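You operate a simulated robot arm through the tools that you are given. There is no shell and no other tool. Be economical: measure what you need, move in short steps, check, and stop when the job is done.

You run a simulated robot arm. Do the job below in one go: nothing can be reset, and whatever is moved stays where it is left.

TASK
Open the left kiln bench drawer, take the black brick from the inside of the left kiln bench drawer and leave it on the bench left of the rod rest and shut the drawer again. Then open the stock table drawer, put the white cork from the inside of the stock table drawer on the bench right of the rod rest, then shut the drawer. Then pull the purple drawer open. The order counts.

The check looks at the end state, three seconds after you hand in, the way a careful person would. Anything else that was tipped, shoved, dropped, spilled or broken makes it a failure.

THE ROBOT
A 7-joint arm with a two-finger gripper on a trunk, on a base that drives. Base frame: it is fixed to the floor where the robot stands at the start and does not move with it; the origin is under the middle of the robot, x ahead of it, y to its left, z up; the surface under the hand at the start is at about z = 0.85. Units: m, degrees, N and s.
With the tool pointing down near the work surface it reaches from about 0.14 to 0.76 m from the robot's upright axis, wherever it stands. Its first joint turns from -166.0 to 166.0 degrees. Places, roughly: bench left of the rod rest (17x17 cm) [0.34, -0.34, 0.84]; bench right of the rod rest (17x12 cm) [0.1, -0.66, 0.84]; black brick (10x3x4 cm) [0.6, 0, 0.7]; left kiln bench drawer [0.6, -0.1, 0.7]; purple drawer [-1.2, -2.9, 0.7]; stock table drawer [-1.9, -0.1, 0.7]; white cork (3x3x4 cm) [-1.9, -0.1, 0.7]. Payload 2.45 kg.
The tool frame sits at the grasp point between the pads (the TCP): z along the fingers, y along the line on which they close. The tips reach 0.027 m beyond it. The gripper opens to 0.08 m. The gripper's body begins 0.054 m behind the TCP.
Orientation is told as [roll, pitch, yaw] about the base's x, y, z axes, in that order, counted from this pose: with the fingers straight down and closing along the base's y, the tool's x points along the base's -x, its y along +y and its z along -z.

THE INTERFACE
- The arm moves only by the tool play_rows. Its argument "motion" is a list of rows, each a list of 3 entries, a list of its own where there are three numbers: the turn, a rotation vector about the tool's x, y, z in rad, then the shift along the tool's x, y, z in m, then the closure, from 0 (fully open) to 1 (shut). In form: [[[rx, ry, rz], [tx, ty, tz], claw], ...]. A call has 1 to 20 rows; each row is the pose to reach, as a shift and turn from the pose commanded when the call began, along the tool's axes at that moment. A row lasts 0.2 s, in which the tool goes at most 0.05 m and 8.6 degrees; a call with a longer step from one row to the next is refused whole, and so is a gripper value outside its range. A pose out of reach is approached as far as the arm can. The call stops where the force on the tool passes 40 N (or 10 N more than at its start, if that is more) or the arm is blocked; 0.2 s more then pass. The fingers move at their own pace (about 0.153 m/s each) and stop on an object; they squeeze with about 44 N. The grip force told is the motor's: it shows also when the fingers shut on nothing. Time passes only in rows, and 0.2 s behind the last, so rows that repeat a pose let the fingers close. The reply holds the time, the measured pose of the TCP, the force on the tool along the base axes, the opening and the grip force, in the units named above and with some noise, with the torque about the TCP (base axes, N m) and any sound that the robot's microphone picked up, and new pictures: "views" is both (left out), scene, wrist or none.
- Cameras (640 x 400 px; columns grow to the right, rows downward): "scene" is now at [0.01, 0.0911, 1.7737]; the picture's right is [-0.86, -0.51, 0.00], its down [-0.47, 0.79, -0.40] and it looks along [0.20, -0.34, -0.92] (base axes); focal length 290 px, centre (320, 200). "wrist" rides on the gripper at [0.063, 0.012, -0.079] in the tool frame; the picture's right is [-0.19, 0.98, 0.00], its down [-0.72, -0.14, -0.68] and it looks along [-0.67, -0.13, 0.73] (tool axes); focal length 226 px, centre (320, 200). There is no depth. A picture from a camera that has moved, and an enlarged one, comes with that camera's place and axes in the base frame and with its lens.
- lift_body(by): slides the trunk up (or, below 0, down) by that many m; the arm and the scene camera ride with it, the base frame stays. It gives what a move gives, with no picture.
- drive_base(legs): drives the robot by 1 to 6 legs, each [ahead, turn to the left] in m and degrees, along the robot's own axes; the way and the turn of a leg run together, so that a leg with both is an arc; at most 1.5 m and 180 degrees a leg. The arm and the cameras ride along, it lands a little off, and it stops where it bumps. It gives what a move gives, and a new picture of the scene camera.
- aim_head(pan, tilt): turns the head with the scene camera to pan (to the left, within 120 degrees either way) and tilt (down, from -29 to 69), counted from straight ahead of the robot. It gives what a move gives, and a new picture of the scene camera.
- zoom(camera, box): a new picture of the part [left, top, right, bottom] of that camera's present view, enlarged. No time passes.
- close_job(): hands the job in; it is judged then, once.

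Go step by step. Nothing tells you exact positions but the pictures and the camera data: compare them with the known pose of the tool, close in by small moves and look again before you grip or let go. The budget is 165 turns and 260 pictures, counting those below and the enlarged ones. Unless the task says otherwise, let go and move clear before handing in, and close with one line.

The tools are called after "Emit:" as name(argument=value, ...) on one line, values as JSON. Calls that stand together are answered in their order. play_rows: Moves the arm, as the interface text tells. Its arguments: {"type":"object","properties":{"motion":{"type":"array"},"views":{"type":"string","enum":["both","scene","wrist","none"]}},"required":["motion"]} The other tools are called the same way: lift_body (by) slides the trunk up or down; drive_base (legs) drives the base; aim_head (pan, tilt) turns the head that bears the scene camera; zoom (camera, box) takes an enlarged picture of a part of a camera's view; close_job () hands the job in.

At the start:

```text
t: 0.0
ee_pos: [0.5273, -0.0483, 1.1224]
orientation: [0.0, 0.1, 0.1]
wrist_force: [0.5, 0.4, 0.3]
torque: [0.01, 0.01, -0.01]
opening: 0.0801
grasp_force: 0.1
trunk travel left (down, up): [-0.425, 0.115]
robot x, y, heading: [-0.0021, 0.0007, 0.2]
head pan, tilt: [-59.3, 66.7]
```

scene: 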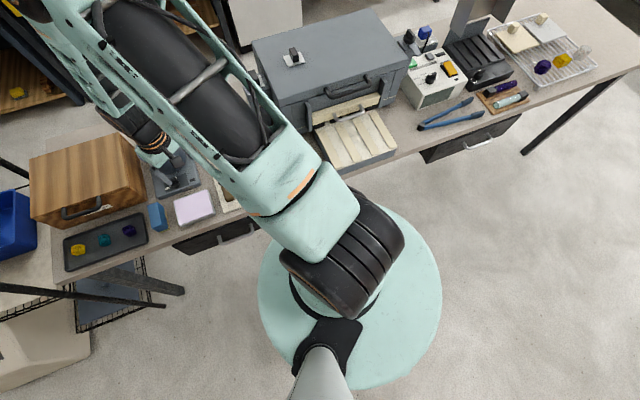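
wrist: 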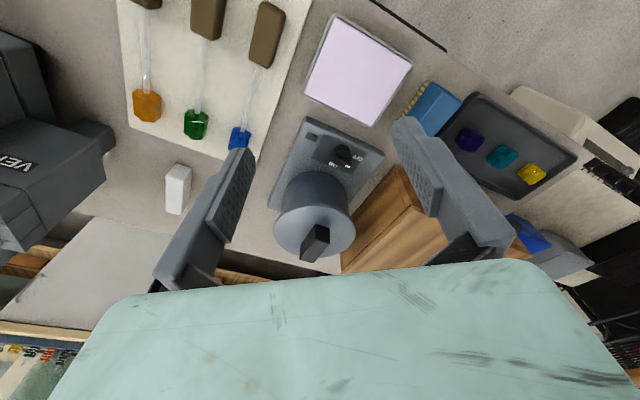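

I see the bench running diagonally ahead-right of the robot, with the left drawer's handle near [0.44, 0, 0.75]. I'll look around first.

Emit:
zoom(camera="scene", box=[100, 150, 340, 300])

Emit:
aim_head(pan=-20, tilt=55)

Emit:
aim_head(pan=-75, tilt=45)

Emit:
aim_head(pan=-120, tilt=30)

Emit:
aim_head(pan=120, tilt=30)

```text
2.67 times, centred on (220, 225) of scene
camera zoom: at [0.01, 0.0911, 1.7737], right [-0.86, -0.51, 0.0], down [-0.47, 0.79, -0.4], along [0.2, -0.34, -0.92], focal length 774 px, centre (587, 133)
```

zoom: 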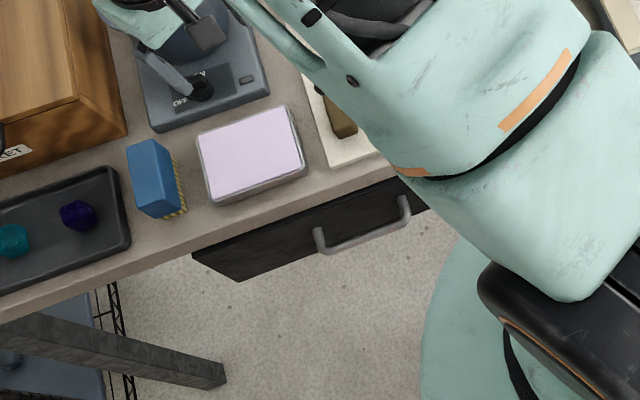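

```text
t: 1.1
ee_pos: [0.5281, -0.0481, 1.1222]
orientation: [0.0, 0.1, 0.1]
wrist_force: [0.8, 0.4, 0.1]
torque: [-0.02, 0.01, 0.03]
opening: 0.08
grasp_force: 0.0
trunk travel left (down, up): [-0.425, 0.115]
robot x, y, heading: [-0.0003, -0.0001, -0.1]
head pan, tilt: [-20.0, 55.0]
camera scene: at [0.0479, 0.1168, 1.7871], right [-0.34, -0.94, 0.0], down [-0.77, 0.28, -0.57], along [0.54, -0.2, -0.82], focal length 290 px, centre (320, 200)
```

scene: 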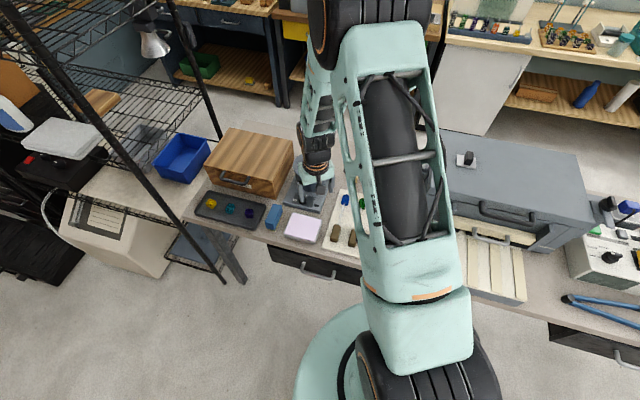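

```text
t: 2.3
ee_pos: [0.5273, -0.0491, 1.1218]
orientation: [0.0, 0.0, 0.1]
wrist_force: [0.8, 0.5, -0.4]
torque: [-0.03, 0.0, 0.02]
opening: 0.08
grasp_force: 0.0
trunk travel left (down, up): [-0.425, 0.115]
robot x, y, heading: [-0.0005, 0.0044, -0.3]
head pan, tilt: [-75.0, 45.0]
camera scene: at [0.0013, 0.063, 1.8005], right [-0.97, -0.26, 0.0], down [-0.18, 0.68, -0.71], along [0.18, -0.68, -0.71], focal length 290 px, centre (320, 200)
```

scene: 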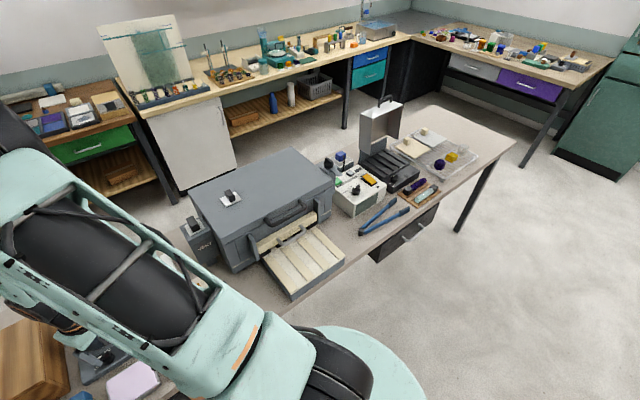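

```text
t: 3.4
ee_pos: [0.527, -0.048, 1.1221]
orientation: [0.0, 0.0, 0.0]
wrist_force: [1.2, 0.7, -0.4]
torque: [0.0, 0.03, 0.01]
opening: 0.08
grasp_force: 0.1
trunk travel left (down, up): [-0.425, 0.115]
robot x, y, heading: [0.0011, -0.0004, 0.0]
head pan, tilt: [-120.0, 30.0]
camera scene: at [-0.065, 0.0631, 1.8231], right [-0.87, 0.5, 0.0], down [0.25, 0.43, -0.87], along [-0.43, -0.75, -0.5], focal length 290 px, centre (320, 200)
```

scene: 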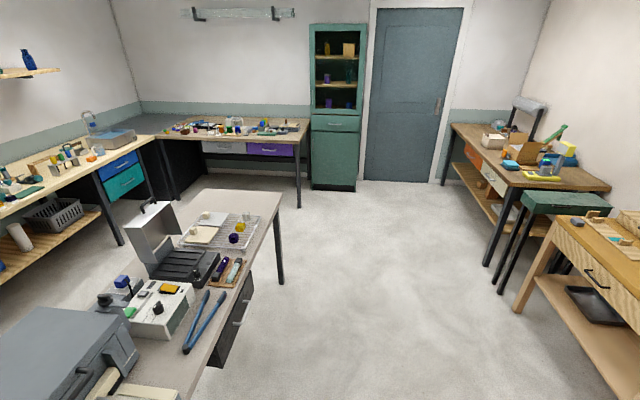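

```text
t: 6.8
ee_pos: [0.5284, -0.048, 1.1218]
orientation: [-0.1, 0.0, -0.1]
wrist_force: [0.5, 1.0, 0.4]
torque: [0.02, -0.02, 0.0]
opening: 0.08
grasp_force: 0.1
trunk travel left (down, up): [-0.425, 0.115]
robot x, y, heading: [-0.0013, -0.0005, 0.0]
head pan, tilt: [120.0, 30.0]
camera scene: at [-0.065, 0.2199, 1.8231], right [0.87, 0.5, 0.0], down [0.25, -0.43, -0.87], along [-0.43, 0.75, -0.5], focal length 290 px, centre (320, 200)
```

scene: 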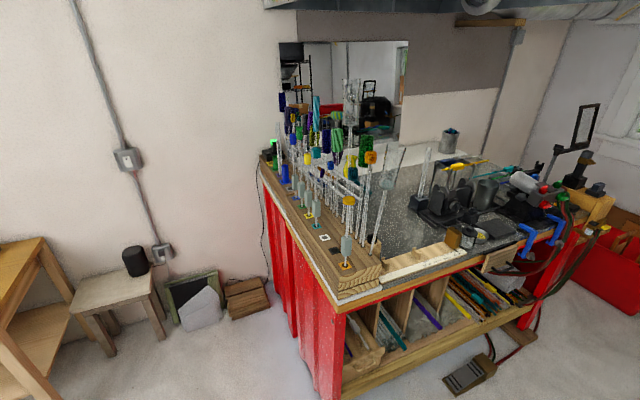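

The purple drawer is on the far table, and the stock table is the yellow one with the black handle, behind the robot on the right. The bench front faces about 145°. I'll raise and retract the arm, then reposition the base to face the left drawer squarely.

Emit:
play_rows(motion=[[[0, 0, 0], [0.02, 0, -0.04], 0], [[0, 0, 0], [0.05, 0, -0.08], 0], [[0, 0, 0], [0.08, 0, -0.12], 0], [[0, 0, 0], [0.11, 0, -0.16], 0], [[0, 0, 0], [0.14, 0, -0.2], 0], [[0, 0, 0], [0.15, 0, -0.22], 0]], views="none")

Emit:
drive_base(legs=[[0, -64.5], [-0.28, 0], [0, 29]])

Emit:
aim_head(pan=20, tilt=60)

```text
t: 8.2
ee_pos: [0.3761, -0.0494, 1.3422]
orientation: [0.0, 0.1, 0.1]
wrist_force: [-0.2, -0.6, -0.7]
torque: [0.0, 0.0, -0.01]
opening: 0.0798
grasp_force: 0.1
trunk travel left (down, up): [-0.425, 0.115]
robot x, y, heading: [-0.0017, 0.002, 0.1]
head pan, tilt: [120.0, 30.0]
```

```text
t: 14.5
ee_pos: [0.1619, -0.0132, 1.3409]
orientation: [-0.1, 0.0, -36.3]
wrist_force: [0.4, -0.2, -0.4]
torque: [0.04, -0.02, 0.03]
opening: 0.0798
grasp_force: 0.2
trunk travel left (down, up): [-0.425, 0.115]
robot x, y, heading: [-0.1142, 0.2438, -36.2]
head pan, tilt: [120.0, 30.0]
camera scene: at [-0.0376, 0.464, 1.8231], right [0.99, -0.11, 0.0], down [-0.05, -0.5, -0.87], along [0.09, 0.86, -0.5], focal length 290 px, centre (320, 200)
```

scene: 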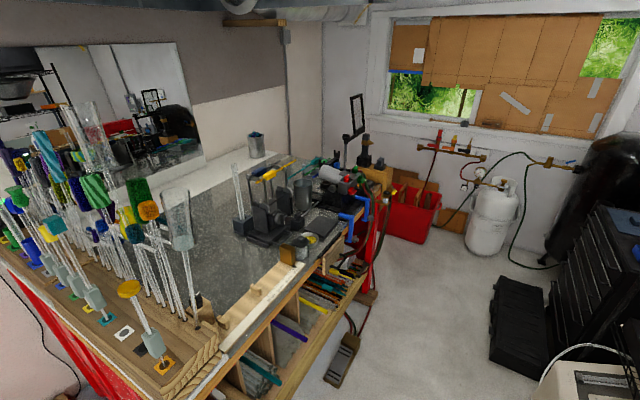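

```text
t: 16.3
ee_pos: [0.1611, -0.0148, 1.3415]
orientation: [0.1, 0.0, -36.4]
wrist_force: [-1.1, 0.3, 0.6]
torque: [0.0, 0.01, -0.01]
opening: 0.0802
grasp_force: 0.2
trunk travel left (down, up): [-0.425, 0.115]
robot x, y, heading: [-0.1103, 0.2485, -36.2]
head pan, tilt: [20.0, 60.0]
camera scene: at [0.0167, 0.3555, 1.781], right [-0.28, -0.96, 0.0], down [-0.83, 0.24, -0.5], along [0.48, -0.14, -0.87], focal length 290 px, centre (320, 200)
```

scene: 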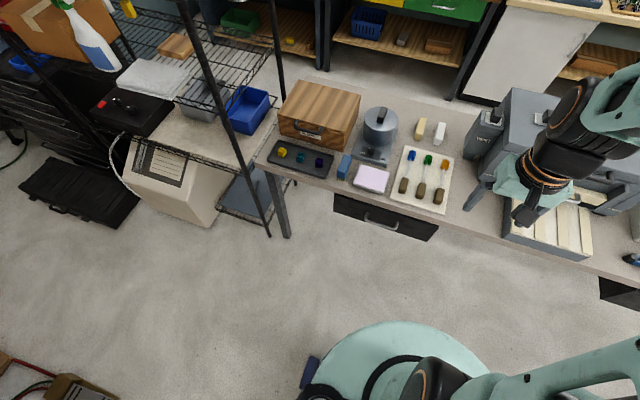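

The base stands at [-0.11, 0.25] with heading -36°, and the left drawer is fully in view. I'll enlarge it for precise handle and edge measurements.

Emit:
zoom(camera="scene", box=[260, 130, 500, 280])

```text
2.67 times, centred on (380, 205) of scene
camera zoom: at [0.0167, 0.3555, 1.781], right [-0.28, -0.96, 0.0], down [-0.83, 0.24, -0.5], along [0.48, -0.14, -0.87], focal length 774 px, centre (160, 187)
```

zoom: 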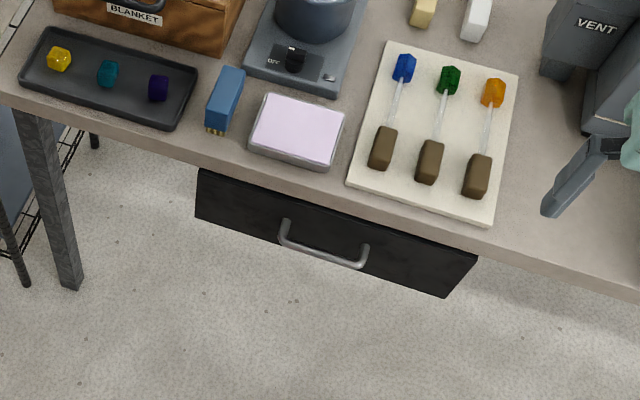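

The bench front direction is about 53.5°, so the robot faces it squarely. I take the handle bar to be near [0.415, -0.005, 0.735]. I'll back off 0.15 m and turn the tool horizontal with the fingers closing vertically.

Emit:
drive_base(legs=[[-0.15, 0]])

Emit:
play_rows(motion=[[[-0.08, -0.08, 0.08], [-0.01, 0, 0.01], 0], [[-0.16, -0.16, 0.16], [-0.02, 0, 0.02], 0], [[-0.24, -0.24, 0.24], [-0.03, 0, 0.03], 0], [[-0.32, -0.32, 0.32], [-0.04, 0, 0.04], 0], [[-0.4, -0.4, 0.4], [-0.05, 0, 0.05], 0], [[-0.48, -0.48, 0.48], [-0.06, 0, 0.06], 0], [[-0.56, -0.56, 0.56], [-0.07, 0, 0.07], 0], [[-0.64, -0.64, 0.64], [-0.08, 0, 0.08], 0], [[-0.72, -0.72, 0.72], [-0.09, 0, 0.09], 0], [[-0.8, -0.8, 0.8], [-0.1, 0, 0.1], 0], [[-0.88, -0.88, 0.88], [-0.11, 0, 0.11], 0], [[-0.96, -0.96, 0.96], [-0.12, 0, 0.12], 0], [[-1.04, -1.04, 1.04], [-0.13, 0, 0.13], 0], [[-1.12, -1.12, 1.12], [-0.14, 0, 0.14], 0], [[-1.2, -1.2, 1.2], [-0.15, 0, 0.15], 0], [[-1.209, -1.209, 1.209], [-0.15, 0, 0.15], 0]])

```text
t: 17.7
ee_pos: [0.039, 0.0742, 1.3423]
orientation: [0.0, 0.1, -36.1]
wrist_force: [0.8, -0.6, 0.2]
torque: [-0.02, -0.02, -0.01]
opening: 0.08
grasp_force: 0.1
trunk travel left (down, up): [-0.425, 0.115]
robot x, y, heading: [-0.2367, 0.3376, -36.0]
head pan, tilt: [20.0, 60.0]
camera scene: at [-0.1061, 0.4452, 1.7811], right [-0.28, -0.96, 0.0], down [-0.83, 0.24, -0.5], along [0.48, -0.14, -0.87], focal length 290 px, centre (320, 200)
```

scene: 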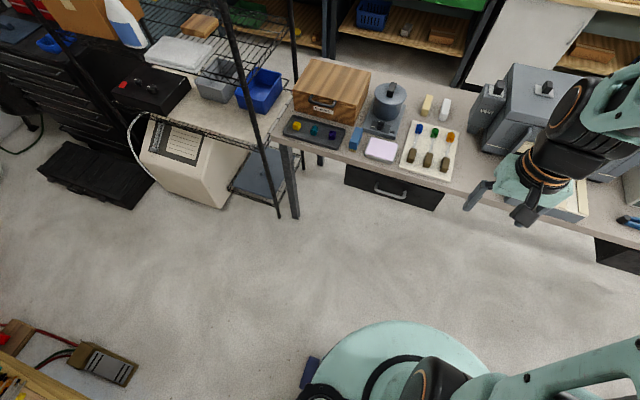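

```text
t: 21.1
ee_pos: [0.1607, -0.013, 1.1917]
orientation: [90.1, 0.0, -126.1]
wrist_force: [0.6, -0.2, -0.1]
torque: [0.02, -0.04, 0.01]
opening: 0.0802
grasp_force: 0.0
trunk travel left (down, up): [-0.425, 0.115]
robot x, y, heading: [-0.2322, 0.3372, -35.9]
head pan, tilt: [20.0, 60.0]
camera scene: at [-0.1046, 0.4452, 1.781], right [-0.28, -0.96, 0.0], down [-0.83, 0.24, -0.5], along [0.48, -0.14, -0.87], focal length 290 px, centre (320, 200)
camera wrist: at [0.1347, 0.0851, 1.203], right [-0.11, -0.16, 0.98], down [-0.97, -0.18, -0.14], along [0.2, -0.97, -0.13], focal length 226 px, centre (320, 200)
```

scene: 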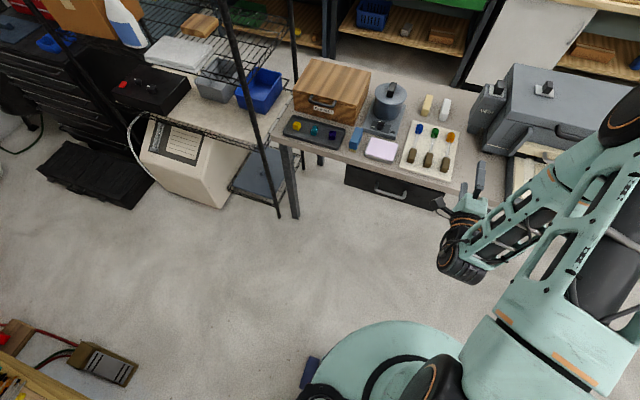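
wrist: 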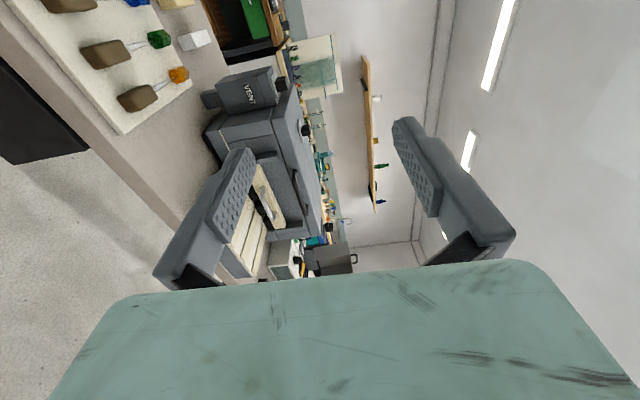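

The tool is horizontal now, with x along the bench to the left, y up and z into the bench. I'll descend to about 12 cm in front of the handle.

Emit:
play_rows(motion=[[[0, 0, 0], [0.0145, -0.0415, 0.005], 0], [[0, 0, 0], [0.029, -0.083, 0.01], 0], [[0, 0, 0], [0.0435, -0.1245, 0.018], 0], [[0, 0, 0], [0.058, -0.166, 0.026], 0], [[0, 0, 0], [0.0725, -0.2075, 0.034], 0], [[0, 0, 0], [0.087, -0.249, 0.042], 0], [[0, 0, 0], [0.1, -0.29, 0.05], 0], [[0, 0, 0], [0.115, -0.332, 0.058], 0], [[0, 0, 0], [0.13, -0.374, 0.066], 0], [[0, 0, 0], [0.145, -0.415, 0.074], 0], [[0, 0, 0], [0.156, -0.455, 0.08], 0]])

```text
t: 23.5
ee_pos: [0.3043, 0.0547, 0.8145]
orientation: [89.8, -0.1, -126.1]
wrist_force: [1.3, -0.1, 0.4]
torque: [0.0, 0.0, -0.02]
opening: 0.0799
grasp_force: 0.2
out of reach, approached as far as the arm can: row 10, 11
trunk travel left (down, up): [-0.425, 0.115]
robot x, y, heading: [-0.2335, 0.3399, -35.9]
head pan, tilt: [20.0, 60.0]
camera scene: at [-0.1037, 0.4453, 1.7808], right [-0.28, -0.96, 0.0], down [-0.83, 0.24, -0.5], along [0.48, -0.14, -0.87], focal length 290 px, centre (320, 200)
camera wrist: at [0.2783, 0.152, 0.8265], right [-0.11, -0.16, 0.98], down [-0.97, -0.18, -0.14], along [0.2, -0.97, -0.13], focal length 226 px, centre (320, 200)
```

scene: 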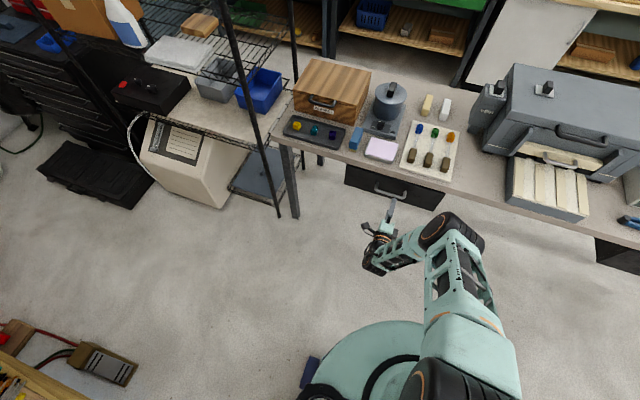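
wrist: 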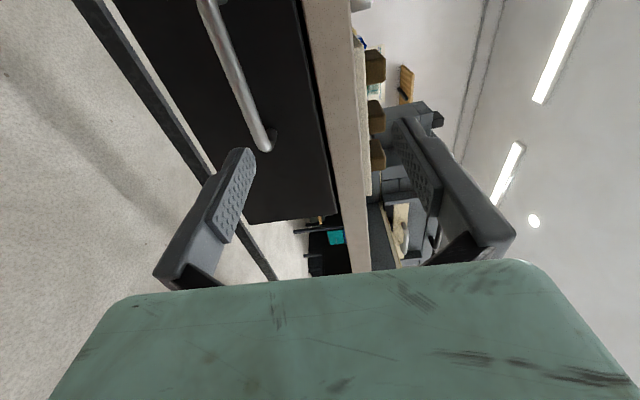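

The handle bar seems to be at z≈0.745, and the arm is short of reach downward. I'll lower the trunk and bring the tool level with the bar.

Emit:
lift_body(by=-0.2)

Emit:
play_rows(motion=[[[0, 0, 0], [0.0, 0.045, 0], 0], [[0, 0, 0], [0.0, 0.09, 0], 0], [[0, 0, 0], [0.0, 0.131, 0.0], 0]])

Emit:
zoom(camera="scene", box=[300, 130, 500, 255])

```text
t: 25.6
ee_pos: [0.3034, 0.0528, 0.6151]
orientation: [89.9, 0.0, -126.1]
wrist_force: [0.7, -0.3, 0.6]
torque: [-0.01, 0.01, 0.0]
opening: 0.08
grasp_force: 0.1
trunk travel left (down, up): [-0.225, 0.315]
robot x, y, heading: [-0.232, 0.3376, -36.0]
head pan, tilt: [20.0, 60.0]
```

```text
t: 26.4
ee_pos: [0.3033, 0.052, 0.7466]
orientation: [89.9, 0.0, -126.1]
wrist_force: [0.1, -0.9, 1.0]
torque: [-0.02, 0.02, 0.0]
opening: 0.0801
grasp_force: 0.0
trunk travel left (down, up): [-0.225, 0.315]
robot x, y, heading: [-0.238, 0.3348, -36.2]
head pan, tilt: [20.0, 60.0]
camera scene: at [-0.1051, 0.4444, 1.581], right [-0.28, -0.96, 0.0], down [-0.83, 0.24, -0.5], along [0.48, -0.14, -0.87], focal length 290 px, centre (320, 200)
camera wrist: at [0.2779, 0.1502, 0.7572], right [-0.11, -0.16, 0.98], down [-0.97, -0.18, -0.14], along [0.2, -0.97, -0.13], focal length 226 px, centre (320, 200)
```

scene: 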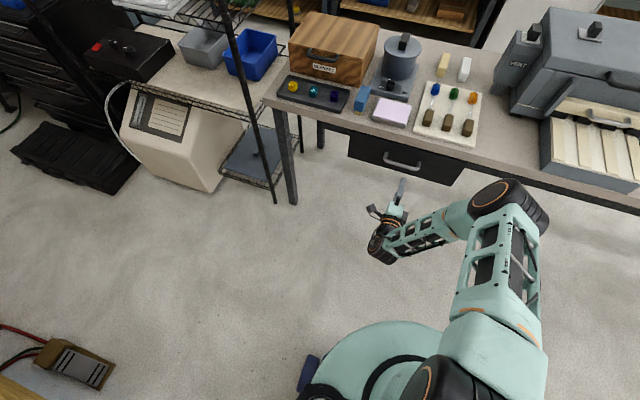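
wrist: 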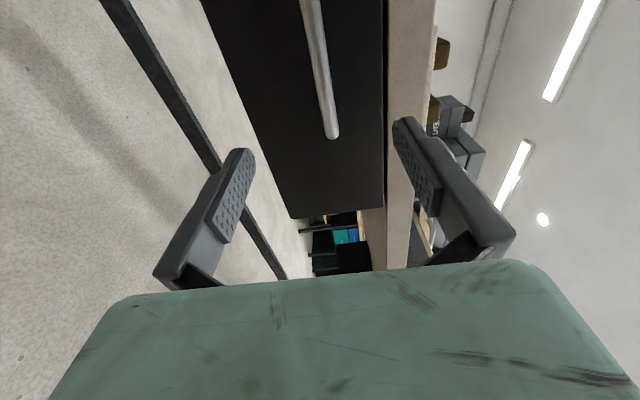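

```text
3.20 times, centred on (400, 192) of scene
camera zoom: at [-0.1051, 0.4444, 1.581], right [-0.28, -0.96, 0.0], down [-0.83, 0.24, -0.5], along [0.48, -0.14, -0.87], focal length 928 px, centre (64, 224)
```

zoom: 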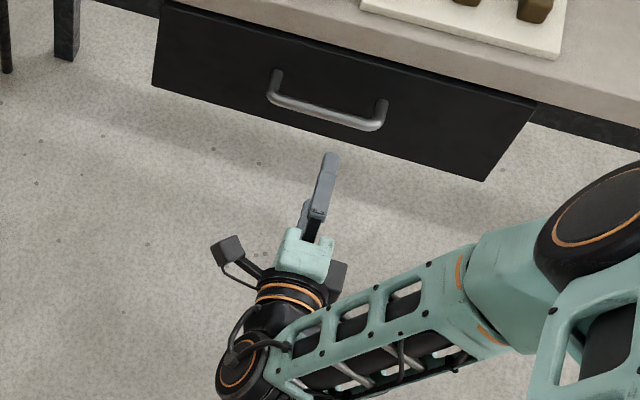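

The bar is at z≈0.75 and the gripper is laterally centred on it. I'll half close the gripper so it clears the bench edge, then advance.

Emit:
play_rows(motion=[[[0, 0, 0], [0, 0.003, 0.0], 0.5], [[0, 0, 0], [0, 0.003, 0.02], 0.5], [[0, 0, 0], [0, 0.003, 0.04], 0.5], [[0, 0, 0], [0, 0.003, 0.06], 0.5]])

Emit:
zoom(camera="scene", box=[300, 130, 500, 255])

```text
t: 27.4
ee_pos: [0.3523, 0.0168, 0.7475]
orientation: [89.9, -0.1, -126.0]
wrist_force: [0.4, -0.3, -0.1]
torque: [0.01, 0.03, 0.0]
opening: 0.04
grasp_force: 0.1
trunk travel left (down, up): [-0.225, 0.315]
robot x, y, heading: [-0.2342, 0.338, -36.2]
head pan, tilt: [20.0, 60.0]
camera scene: at [-0.105, 0.4443, 1.581], right [-0.28, -0.96, 0.0], down [-0.83, 0.24, -0.5], along [0.48, -0.14, -0.87], focal length 290 px, centre (320, 200)
camera wrist: at [0.3261, 0.1146, 0.7594], right [-0.11, -0.16, 0.98], down [-0.97, -0.18, -0.14], along [0.2, -0.97, -0.13], focal length 226 px, centre (320, 200)
```

scene: 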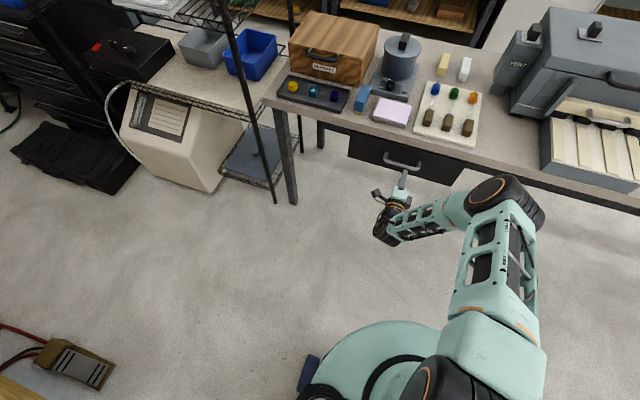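
wrist: 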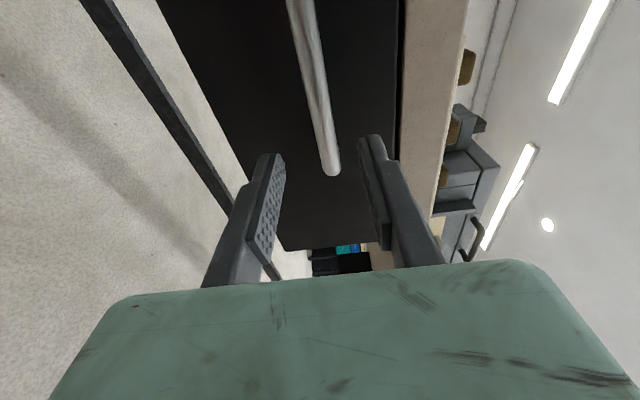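

```text
3.20 times, centred on (400, 192) of scene
camera zoom: at [-0.105, 0.4443, 1.581], right [-0.28, -0.96, 0.0], down [-0.83, 0.24, -0.5], along [0.48, -0.14, -0.87], focal length 928 px, centre (64, 224)
```

zoom: 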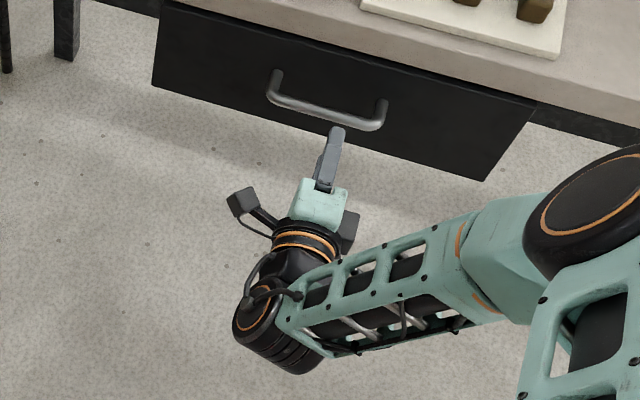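

The bar is about 6 cm ahead at z≈0.748, centred between the fingers. I'll advance and grip it.

Emit:
play_rows(motion=[[[0, 0, 0], [0, 0.0, 0.02], 0.5], [[0, 0, 0], [0, 0.0, 0.04], 0.5], [[0, 0, 0], [0, 0.0, 0.054], 0.5], [[0, 0, 0], [0, 0.0, 0.054], 1], [[0, 0, 0], [0, 0.0, 0.054], 1]])

```text
t: 28.6
ee_pos: [0.3973, -0.0142, 0.7504]
orientation: [90.1, 0.0, -126.1]
wrist_force: [4.0, -0.2, 10.5]
torque: [-0.08, -0.12, -0.1]
opening: 0.0135
grasp_force: 40.5
trunk travel left (down, up): [-0.225, 0.315]
robot x, y, heading: [-0.237, 0.3357, -35.8]
head pan, tilt: [20.0, 60.0]
camera scene: at [-0.1055, 0.4447, 1.5811], right [-0.28, -0.96, 0.0], down [-0.83, 0.24, -0.5], along [0.48, -0.14, -0.87], focal length 290 px, centre (320, 200)
camera wrist: at [0.3705, 0.0835, 0.7612], right [-0.12, -0.16, 0.98], down [-0.97, -0.18, -0.14], along [0.2, -0.97, -0.13], focal length 226 px, centre (320, 200)
```

scene: 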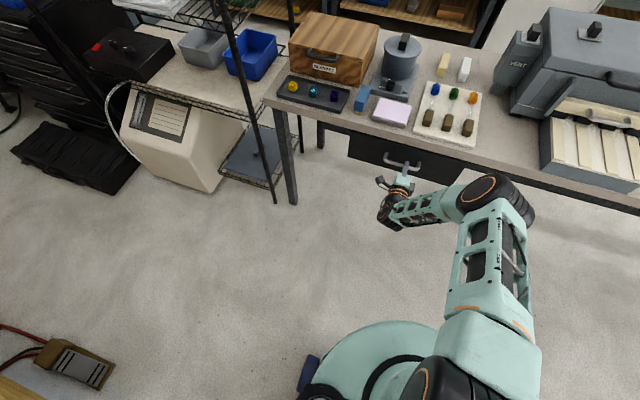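
wrist: 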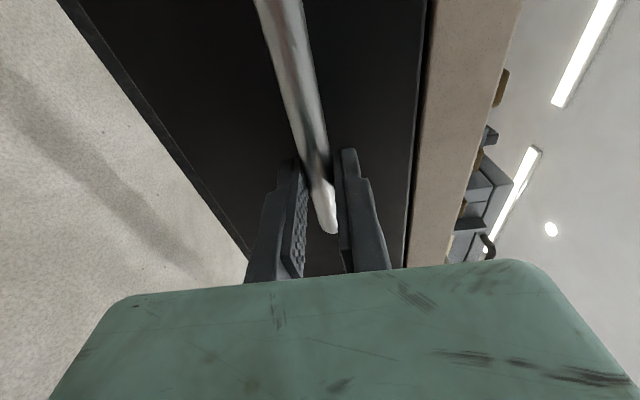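

Gripped on the bar. I'll pull straight back about 0.2 m.

Emit:
play_rows(motion=[[[0, 0, 0], [0, 0.0, -0.02], 1], [[0, 0, 0], [0, 0.0, -0.04], 1], [[0, 0, 0], [0, 0.0, -0.06], 1], [[0, 0, 0], [0, 0.0, -0.08], 1], [[0, 0, 0], [0, 0.0, -0.1], 1], [[0, 0, 0], [0, 0.0, -0.12], 1], [[0, 0, 0], [0, 0.0, -0.14], 1], [[0, 0, 0], [0, 0.0, -0.16], 1], [[0, 0, 0], [0, 0.0, -0.18], 1], [[0, 0, 0], [0, 0.0, -0.2], 1]])

```text
t: 30.8
ee_pos: [0.2347, 0.1066, 0.7509]
orientation: [89.9, 0.0, -126.0]
wrist_force: [8.7, 14.0, 5.6]
torque: [-0.04, -0.15, 0.24]
opening: 0.0135
grasp_force: 40.2
trunk travel left (down, up): [-0.225, 0.315]
robot x, y, heading: [-0.2346, 0.3372, -36.0]
head pan, tilt: [20.0, 60.0]
camera scene: at [-0.1045, 0.4459, 1.5808], right [-0.28, -0.96, 0.0], down [-0.83, 0.24, -0.5], along [0.48, -0.14, -0.87], focal length 290 px, centre (320, 200)
camera wrist: at [0.2083, 0.2039, 0.7616], right [-0.11, -0.16, 0.98], down [-0.97, -0.18, -0.14], along [0.2, -0.97, -0.13], focal length 226 px, centre (320, 200)
```

scene: 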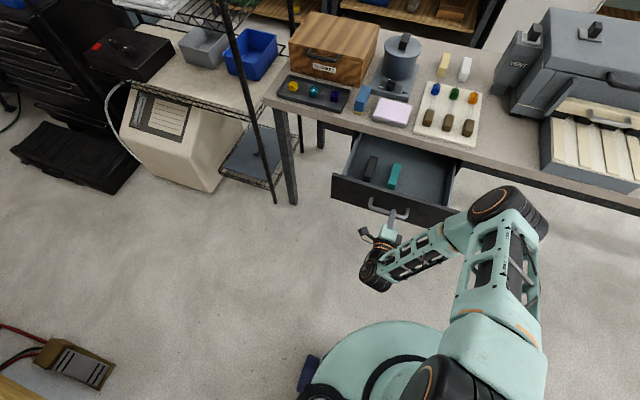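
wrist: 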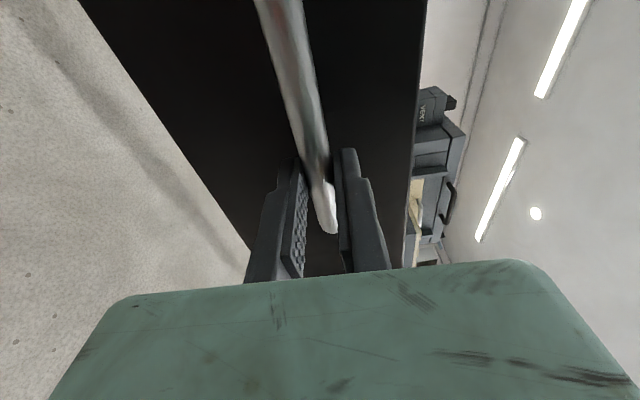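

The drawer is open about 20 cm, with a black and a teal brick inside. I'll look closer, then release the handle and back off.

Emit:
zoom(camera="scene", box=[310, 110, 490, 230])

Emit:
play_rows(motion=[[[0, 0, 0], [0, 0.0, 0], 0.5], [[0, 0, 0], [0, 0.0, 0], 0.5], [[0, 0, 0], [0, 0.0, -0.025], 0.5], [[0, 0, 0], [0, 0.0, -0.05], 0.5], [[0, 0, 0], [0, 0.03, -0.08], 0.5], [[0, 0, 0], [0, 0.06, -0.1], 0.5]], views="scene")

```text
3.33 times, centred on (400, 170) of scene
camera zoom: at [-0.1045, 0.4459, 1.5808], right [-0.28, -0.96, 0.0], down [-0.83, 0.24, -0.5], along [0.48, -0.14, -0.87], focal length 967 px, centre (53, 300)
```

zoom: 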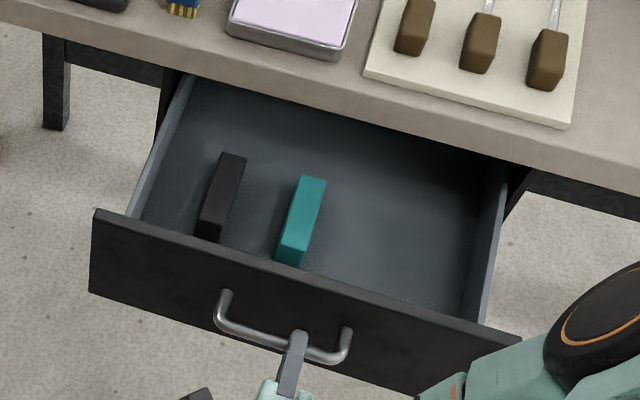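

```text
t: 32.2
ee_pos: [0.1534, 0.1629, 0.8096]
orientation: [89.9, -0.1, -126.0]
wrist_force: [-0.8, -0.1, -0.3]
torque: [0.02, 0.04, 0.0]
opening: 0.0401
grasp_force: 0.1
trunk travel left (down, up): [-0.225, 0.315]
robot x, y, heading: [-0.2358, 0.3364, -35.8]
head pan, tilt: [20.0, 60.0]
camera scene: at [-0.1053, 0.4444, 1.5811], right [-0.28, -0.96, 0.0], down [-0.83, 0.24, -0.5], along [0.48, -0.14, -0.87], focal length 290 px, centre (320, 200)
```

scene: 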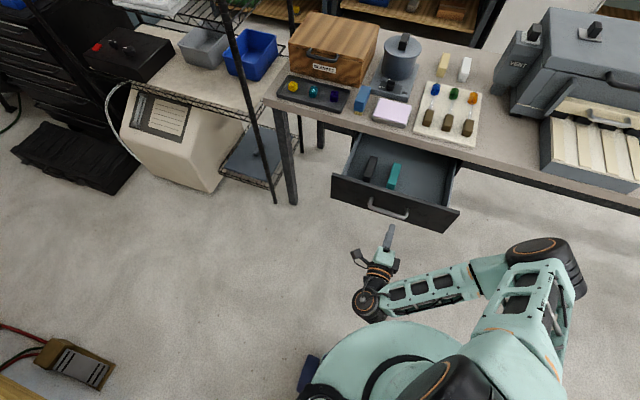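

The black brick's centre is near [0.455, 0.09] and lies along the drawer's depth. I'll raise the hand while turning the tool downward, then drive closer.

Emit:
play_rows(motion=[[[0.08, 0.08, -0.08], [0, 0.02, 0], 0], [[0.16, 0.16, -0.16], [0, 0.04, 0], 0], [[0.24, 0.24, -0.24], [0, 0.06, 0], 0], [[0.32, 0.32, -0.32], [0, 0.08, 0], 0], [[0.4, 0.4, -0.4], [0, 0.1, 0], 0], [[0.48, 0.48, -0.48], [0, 0.12, 0], 0], [[0.56, 0.56, -0.56], [0, 0.14, 0], 0], [[0.64, 0.64, -0.64], [0, 0.16, 0], 0], [[0.72, 0.72, -0.72], [0, 0.18, 0], 0], [[0.8, 0.8, -0.8], [0, 0.2, 0], 0], [[0.88, 0.88, -0.88], [0, 0.22, 0], 0], [[0.96, 0.96, -0.96], [0, 0.24, 0], 0], [[1.04, 1.04, -1.04], [0, 0.26, 0], 0], [[1.12, 1.12, -1.12], [0, 0.28, 0], 0], [[1.2, 1.2, -1.2], [0, 0.3, 0], 0], [[1.209, 1.209, -1.209], [0, 0.3, 0], 0]], views="none")

Emit:
drive_base(legs=[[0.15, 0]])

```text
t: 35.6
ee_pos: [0.1555, 0.1653, 1.11]
orientation: [-0.3, 0.3, -35.9]
wrist_force: [-0.3, 1.3, -0.7]
torque: [-0.04, 0.01, -0.03]
opening: 0.0801
grasp_force: 0.0
out of reach, approached as far as the arm can: row 5, 6, 7, 8, 9, 10, 12, 13
trunk travel left (down, up): [-0.225, 0.315]
robot x, y, heading: [-0.2358, 0.332, -36.1]
head pan, tilt: [20.0, 60.0]
```

```text
t: 37.0
ee_pos: [0.2731, 0.0765, 1.1082]
orientation: [-0.2, 0.2, -36.0]
wrist_force: [0.1, -0.3, 0.1]
torque: [0.0, 0.04, -0.01]
opening: 0.0802
grasp_force: 0.2
trunk travel left (down, up): [-0.225, 0.315]
robot x, y, heading: [-0.1166, 0.2496, -35.8]
head pan, tilt: [20.0, 60.0]
camera scene: at [0.0206, 0.3523, 1.5884], right [-0.31, -0.95, 0.0], down [-0.77, 0.25, -0.59], along [0.56, -0.18, -0.81], focal length 290 px, centre (320, 200)
```

scene: 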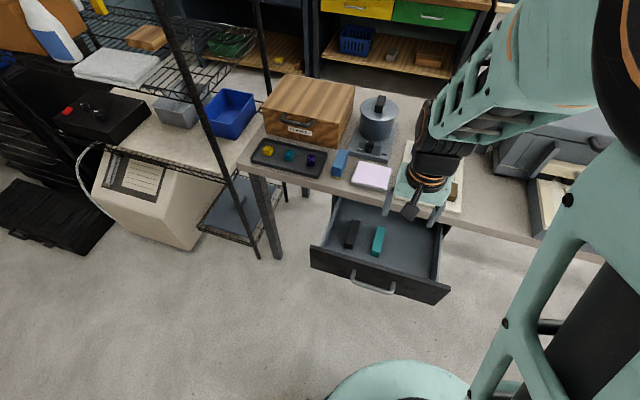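

I'll hover above the brick at z≈0.96 and look.

Emit:
play_rows(motion=[[[0, 0, 0], [-0.03, 0.025, 0.03], 0], [[0, 0, 0], [-0.06, 0.05, 0.06], 0], [[0, 0, 0], [-0.085, 0.075, 0.09], 0], [[0, 0, 0], [-0.112, 0.1, 0.12], 0], [[0, 0, 0], [-0.139, 0.118, 0.145], 0]])

Emit:
zoom(camera="scene", box=[280, 150, 480, 275])

```text
t: 38.2
ee_pos: [0.4532, 0.0916, 0.9628]
orientation: [-0.1, 0.1, -36.1]
wrist_force: [0.0, -0.7, -0.7]
torque: [0.02, 0.0, -0.01]
opening: 0.0804
grasp_force: 0.0
trunk travel left (down, up): [-0.225, 0.315]
robot x, y, heading: [-0.1155, 0.2479, -35.7]
head pan, tilt: [20.0, 60.0]
camera scene: at [0.0155, 0.3572, 1.5809], right [-0.27, -0.96, 0.0], down [-0.83, 0.24, -0.5], along [0.48, -0.14, -0.87], focal length 290 px, centre (320, 200)
camera wrist: at [0.4104, 0.1386, 1.0409], right [0.73, 0.68, 0.0], down [0.5, -0.54, 0.68], along [0.46, -0.5, -0.73], focal length 226 px, centre (320, 200)
```

scene: 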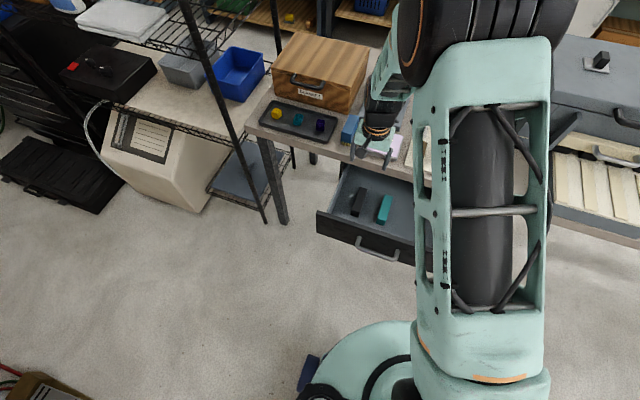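
wrist: 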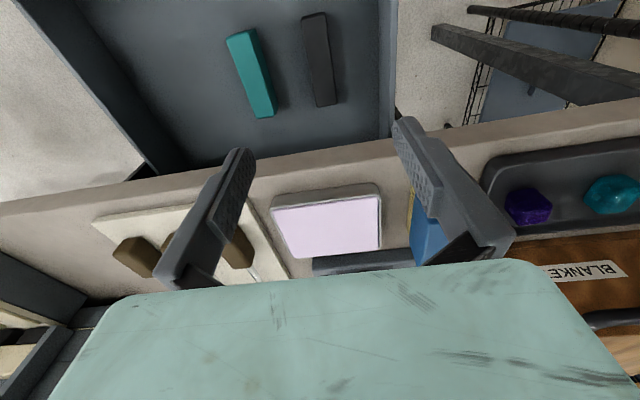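

```text
3.20 times, centred on (380, 212) of scene
camera zoom: at [0.0155, 0.3572, 1.5809], right [-0.27, -0.96, 0.0], down [-0.83, 0.24, -0.5], along [0.48, -0.14, -0.87], focal length 928 px, centre (128, 160)
```

zoom: 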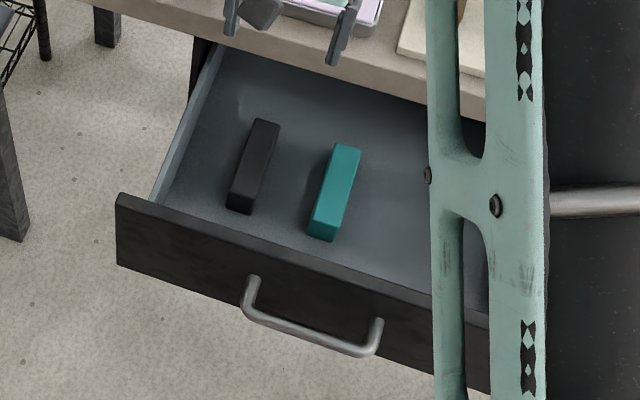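

The hand is almost exactly above the brick, whose top is around z≈0.72. I'll shift the grip 1.5 cm toward the robot for bench clearance and descend to z≈0.80.

Emit:
play_rows(motion=[[[0, 0, 0], [0.008, 0, 0.04], 0], [[0, 0, 0], [0.015, 0, 0.08], 0], [[0, 0, 0], [0.015, 0, 0.12], 0], [[0, 0, 0], [0.015, 0, 0.163], 0]])

Emit:
zoom(camera="scene", box=[280, 130, 480, 255])

```text
t: 39.2
ee_pos: [0.4399, 0.097, 0.8019]
orientation: [0.0, 0.2, -36.0]
wrist_force: [0.0, -0.2, -0.5]
torque: [0.03, 0.02, 0.0]
opening: 0.0802
grasp_force: 0.1
trunk travel left (down, up): [-0.225, 0.315]
robot x, y, heading: [-0.1164, 0.2487, -35.9]
head pan, tilt: [20.0, 60.0]
camera scene: at [0.0152, 0.3572, 1.5809], right [-0.27, -0.96, 0.0], down [-0.83, 0.24, -0.5], along [0.48, -0.14, -0.87], focal length 290 px, centre (320, 200)
camera wrist: at [0.3969, 0.1454, 0.8797], right [0.73, 0.68, 0.0], down [0.5, -0.54, 0.68], along [0.46, -0.5, -0.73], focal length 226 px, centre (320, 200)
```

scene: 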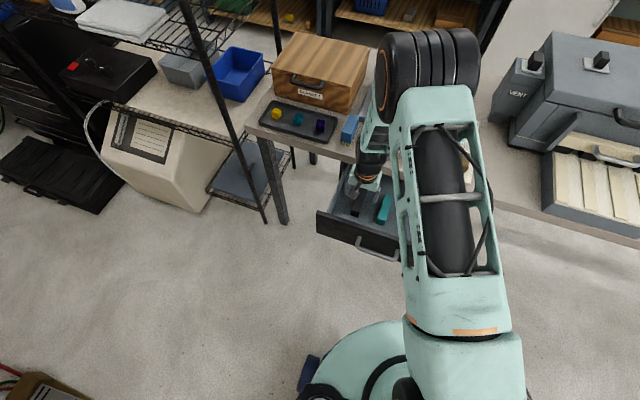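
wrist: 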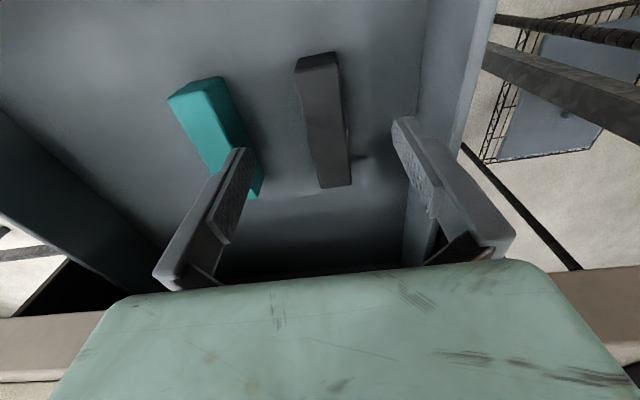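

```text
3.20 times, centred on (380, 192) of scene
camera zoom: at [0.0152, 0.3572, 1.5809], right [-0.27, -0.96, 0.0], down [-0.83, 0.24, -0.5], along [0.48, -0.14, -0.87], focal length 928 px, centre (128, 224)
```

zoom: 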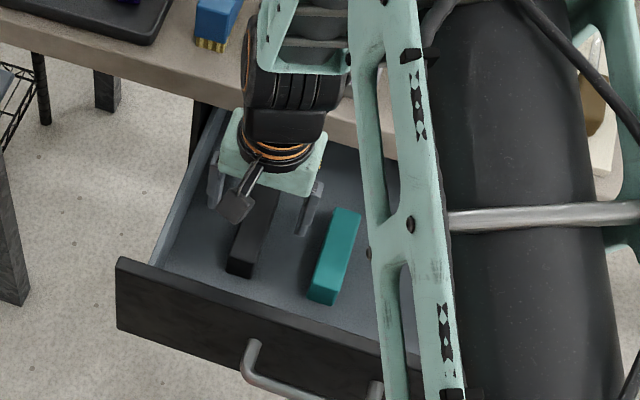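

Alignment is good: the brick sits between the fingers and there is clearance to the wall and the teal brick. I'll descend to TCP z≈0.712 and close.

Emit:
play_rows(motion=[[[0, 0, 0], [0, 0, 0.03], 0], [[0, 0, 0], [0, 0, 0.06], 0], [[0, 0, 0], [0, 0, 0.08], 0], [[0, 0, 0], [0, 0, 0.09], 0]])

```text
t: 40.2
ee_pos: [0.4462, 0.0937, 0.7203]
orientation: [0.1, -0.6, -36.1]
wrist_force: [0.9, -5.2, 25.4]
torque: [-0.57, 0.57, 0.2]
opening: 0.0757
grasp_force: 0.0
trunk travel left (down, up): [-0.225, 0.315]
robot x, y, heading: [-0.1122, 0.25, -36.0]
head pan, tilt: [20.0, 60.0]
stopped in row 4: the force on the tool passed its limit at 65 N (the readings are from after the stop); the commanded pose is now the measured one
camera scene: at [0.0135, 0.3573, 1.5813], right [-0.27, -0.96, 0.0], down [-0.83, 0.24, -0.5], along [0.48, -0.14, -0.87], focal length 290 px, centre (320, 200)
camera wrist: at [0.4022, 0.1412, 0.7971], right [0.73, 0.68, 0.0], down [0.49, -0.53, 0.69], along [0.47, -0.51, -0.72], focal length 226 px, centre (320, 200)
```

scene: 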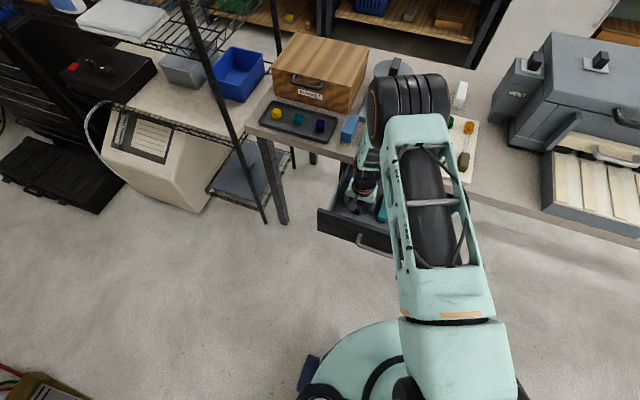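
wrist: 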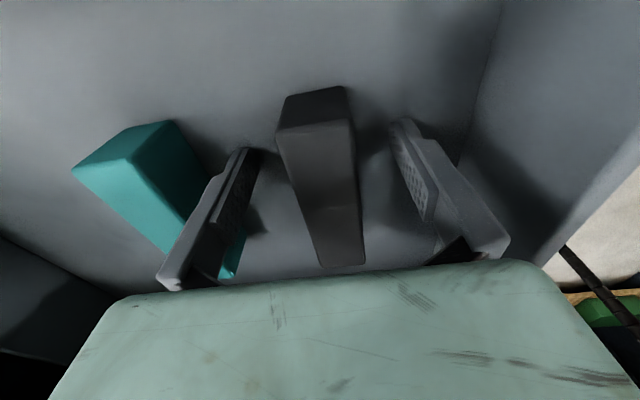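

The tips touched the drawer floor at z≈0.693. I'll raise 4 mm, close on the brick, then lift a little.

Emit:
play_rows(motion=[[[0, 0, 0], [0, 0, -0.005], 0], [[0, 0, 0], [0, 0, -0.005], 1], [[0, 0, 0], [0, 0, -0.005], 1], [[0, 0, 0], [0, 0, -0.005], 1], [[0, 0, 0], [0, 0, -0.005], 1]], views="wrist")

```text
t: 41.5
ee_pos: [0.4442, 0.0952, 0.7223]
orientation: [0.0, -0.3, -36.1]
wrist_force: [0.4, -0.2, 0.1]
torque: [0.03, -0.01, -0.02]
opening: 0.0289
grasp_force: 44.2
trunk travel left (down, up): [-0.225, 0.315]
robot x, y, heading: [-0.1183, 0.248, -35.7]
head pan, tilt: [20.0, 60.0]
camera wrist: at [0.4006, 0.1429, 0.7997], right [0.73, 0.68, 0.0], down [0.49, -0.53, 0.69], along [0.47, -0.5, -0.73], focal length 226 px, centre (320, 200)
```

wrist: 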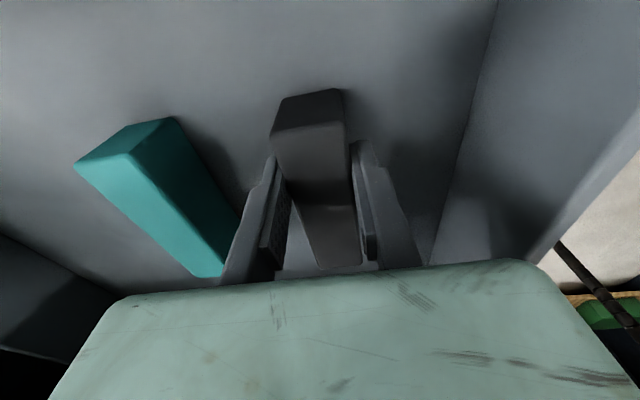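

The brick is held. I'll lift straight up clear of the bench.

Emit:
play_rows(motion=[[[0, 0, 0], [0, 0, -0.03], 1], [[0, 0, 0], [0, 0, -0.07], 1], [[0, 0, 0], [0, 0, -0.11], 1], [[0, 0, 0], [0, 0, -0.15], 1], [[0, 0, 0], [0, 0, -0.19], 1], [[0, 0, 0], [0, 0, -0.23], 1], [[0, 0, 0], [0, 0, -0.27], 1]], views="wrist")

Emit:
play_rows(motion=[[[0, 0, 0], [-0.015, -0.04, 0], 1], [[0, 0, 0], [-0.03, -0.08, 0], 1], [[0, 0, 0], [-0.045, -0.12, 0], 1], [[0, 0, 0], [-0.06, -0.16, 0], 1], [[0, 0, 0], [-0.075, -0.2, 0], 1], [[0, 0, 0], [-0.09, -0.24, 0], 1], [[0, 0, 0], [-0.105, -0.28, 0], 1], [[0, 0, 0], [-0.12, -0.32, 0], 1], [[0, 0, 0], [-0.135, -0.36, 0], 1], [[0, 0, 0], [-0.147, -0.4, 0], 1]])

```text
t: 43.0
ee_pos: [0.4432, 0.0962, 0.9881]
orientation: [-0.1, -0.2, -36.0]
wrist_force: [0.1, 0.2, -1.8]
torque: [0.03, 0.06, -0.01]
opening: 0.0293
grasp_force: 44.1
trunk travel left (down, up): [-0.225, 0.315]
robot x, y, heading: [-0.1171, 0.2503, -35.9]
head pan, tilt: [20.0, 60.0]
camera wrist: at [0.4009, 0.1428, 1.0673], right [0.73, 0.68, 0.0], down [0.49, -0.53, 0.69], along [0.47, -0.5, -0.73], focal length 226 px, centre (320, 200)
```

wrist: 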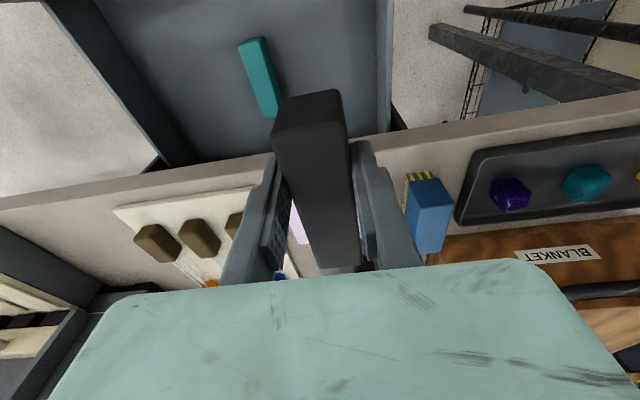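

```text
t: 45.2
ee_pos: [0.3278, -0.3135, 0.9908]
orientation: [0.0, -0.4, -36.2]
wrist_force: [-1.0, 0.0, -1.4]
torque: [0.02, 0.0, -0.01]
opening: 0.029
grasp_force: 43.8
trunk travel left (down, up): [-0.225, 0.315]
robot x, y, heading: [-0.1155, 0.2505, -36.0]
head pan, tilt: [20.0, 60.0]
camera scene: at [0.0146, 0.3563, 1.5811], right [-0.27, -0.96, 0.0], down [-0.83, 0.24, -0.5], along [0.48, -0.14, -0.87], focal length 290 px, centre (320, 200)
camera wrist: at [0.2836, -0.2667, 1.0683], right [0.73, 0.68, 0.0], down [0.49, -0.54, 0.68], along [0.47, -0.5, -0.73], focal length 226 px, centre (320, 200)
```

scene: 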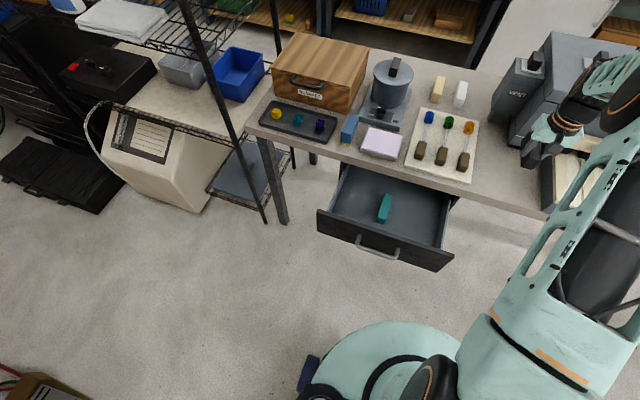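
wrist: 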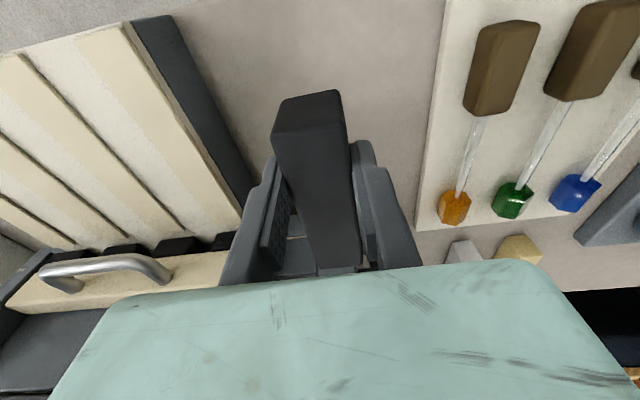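

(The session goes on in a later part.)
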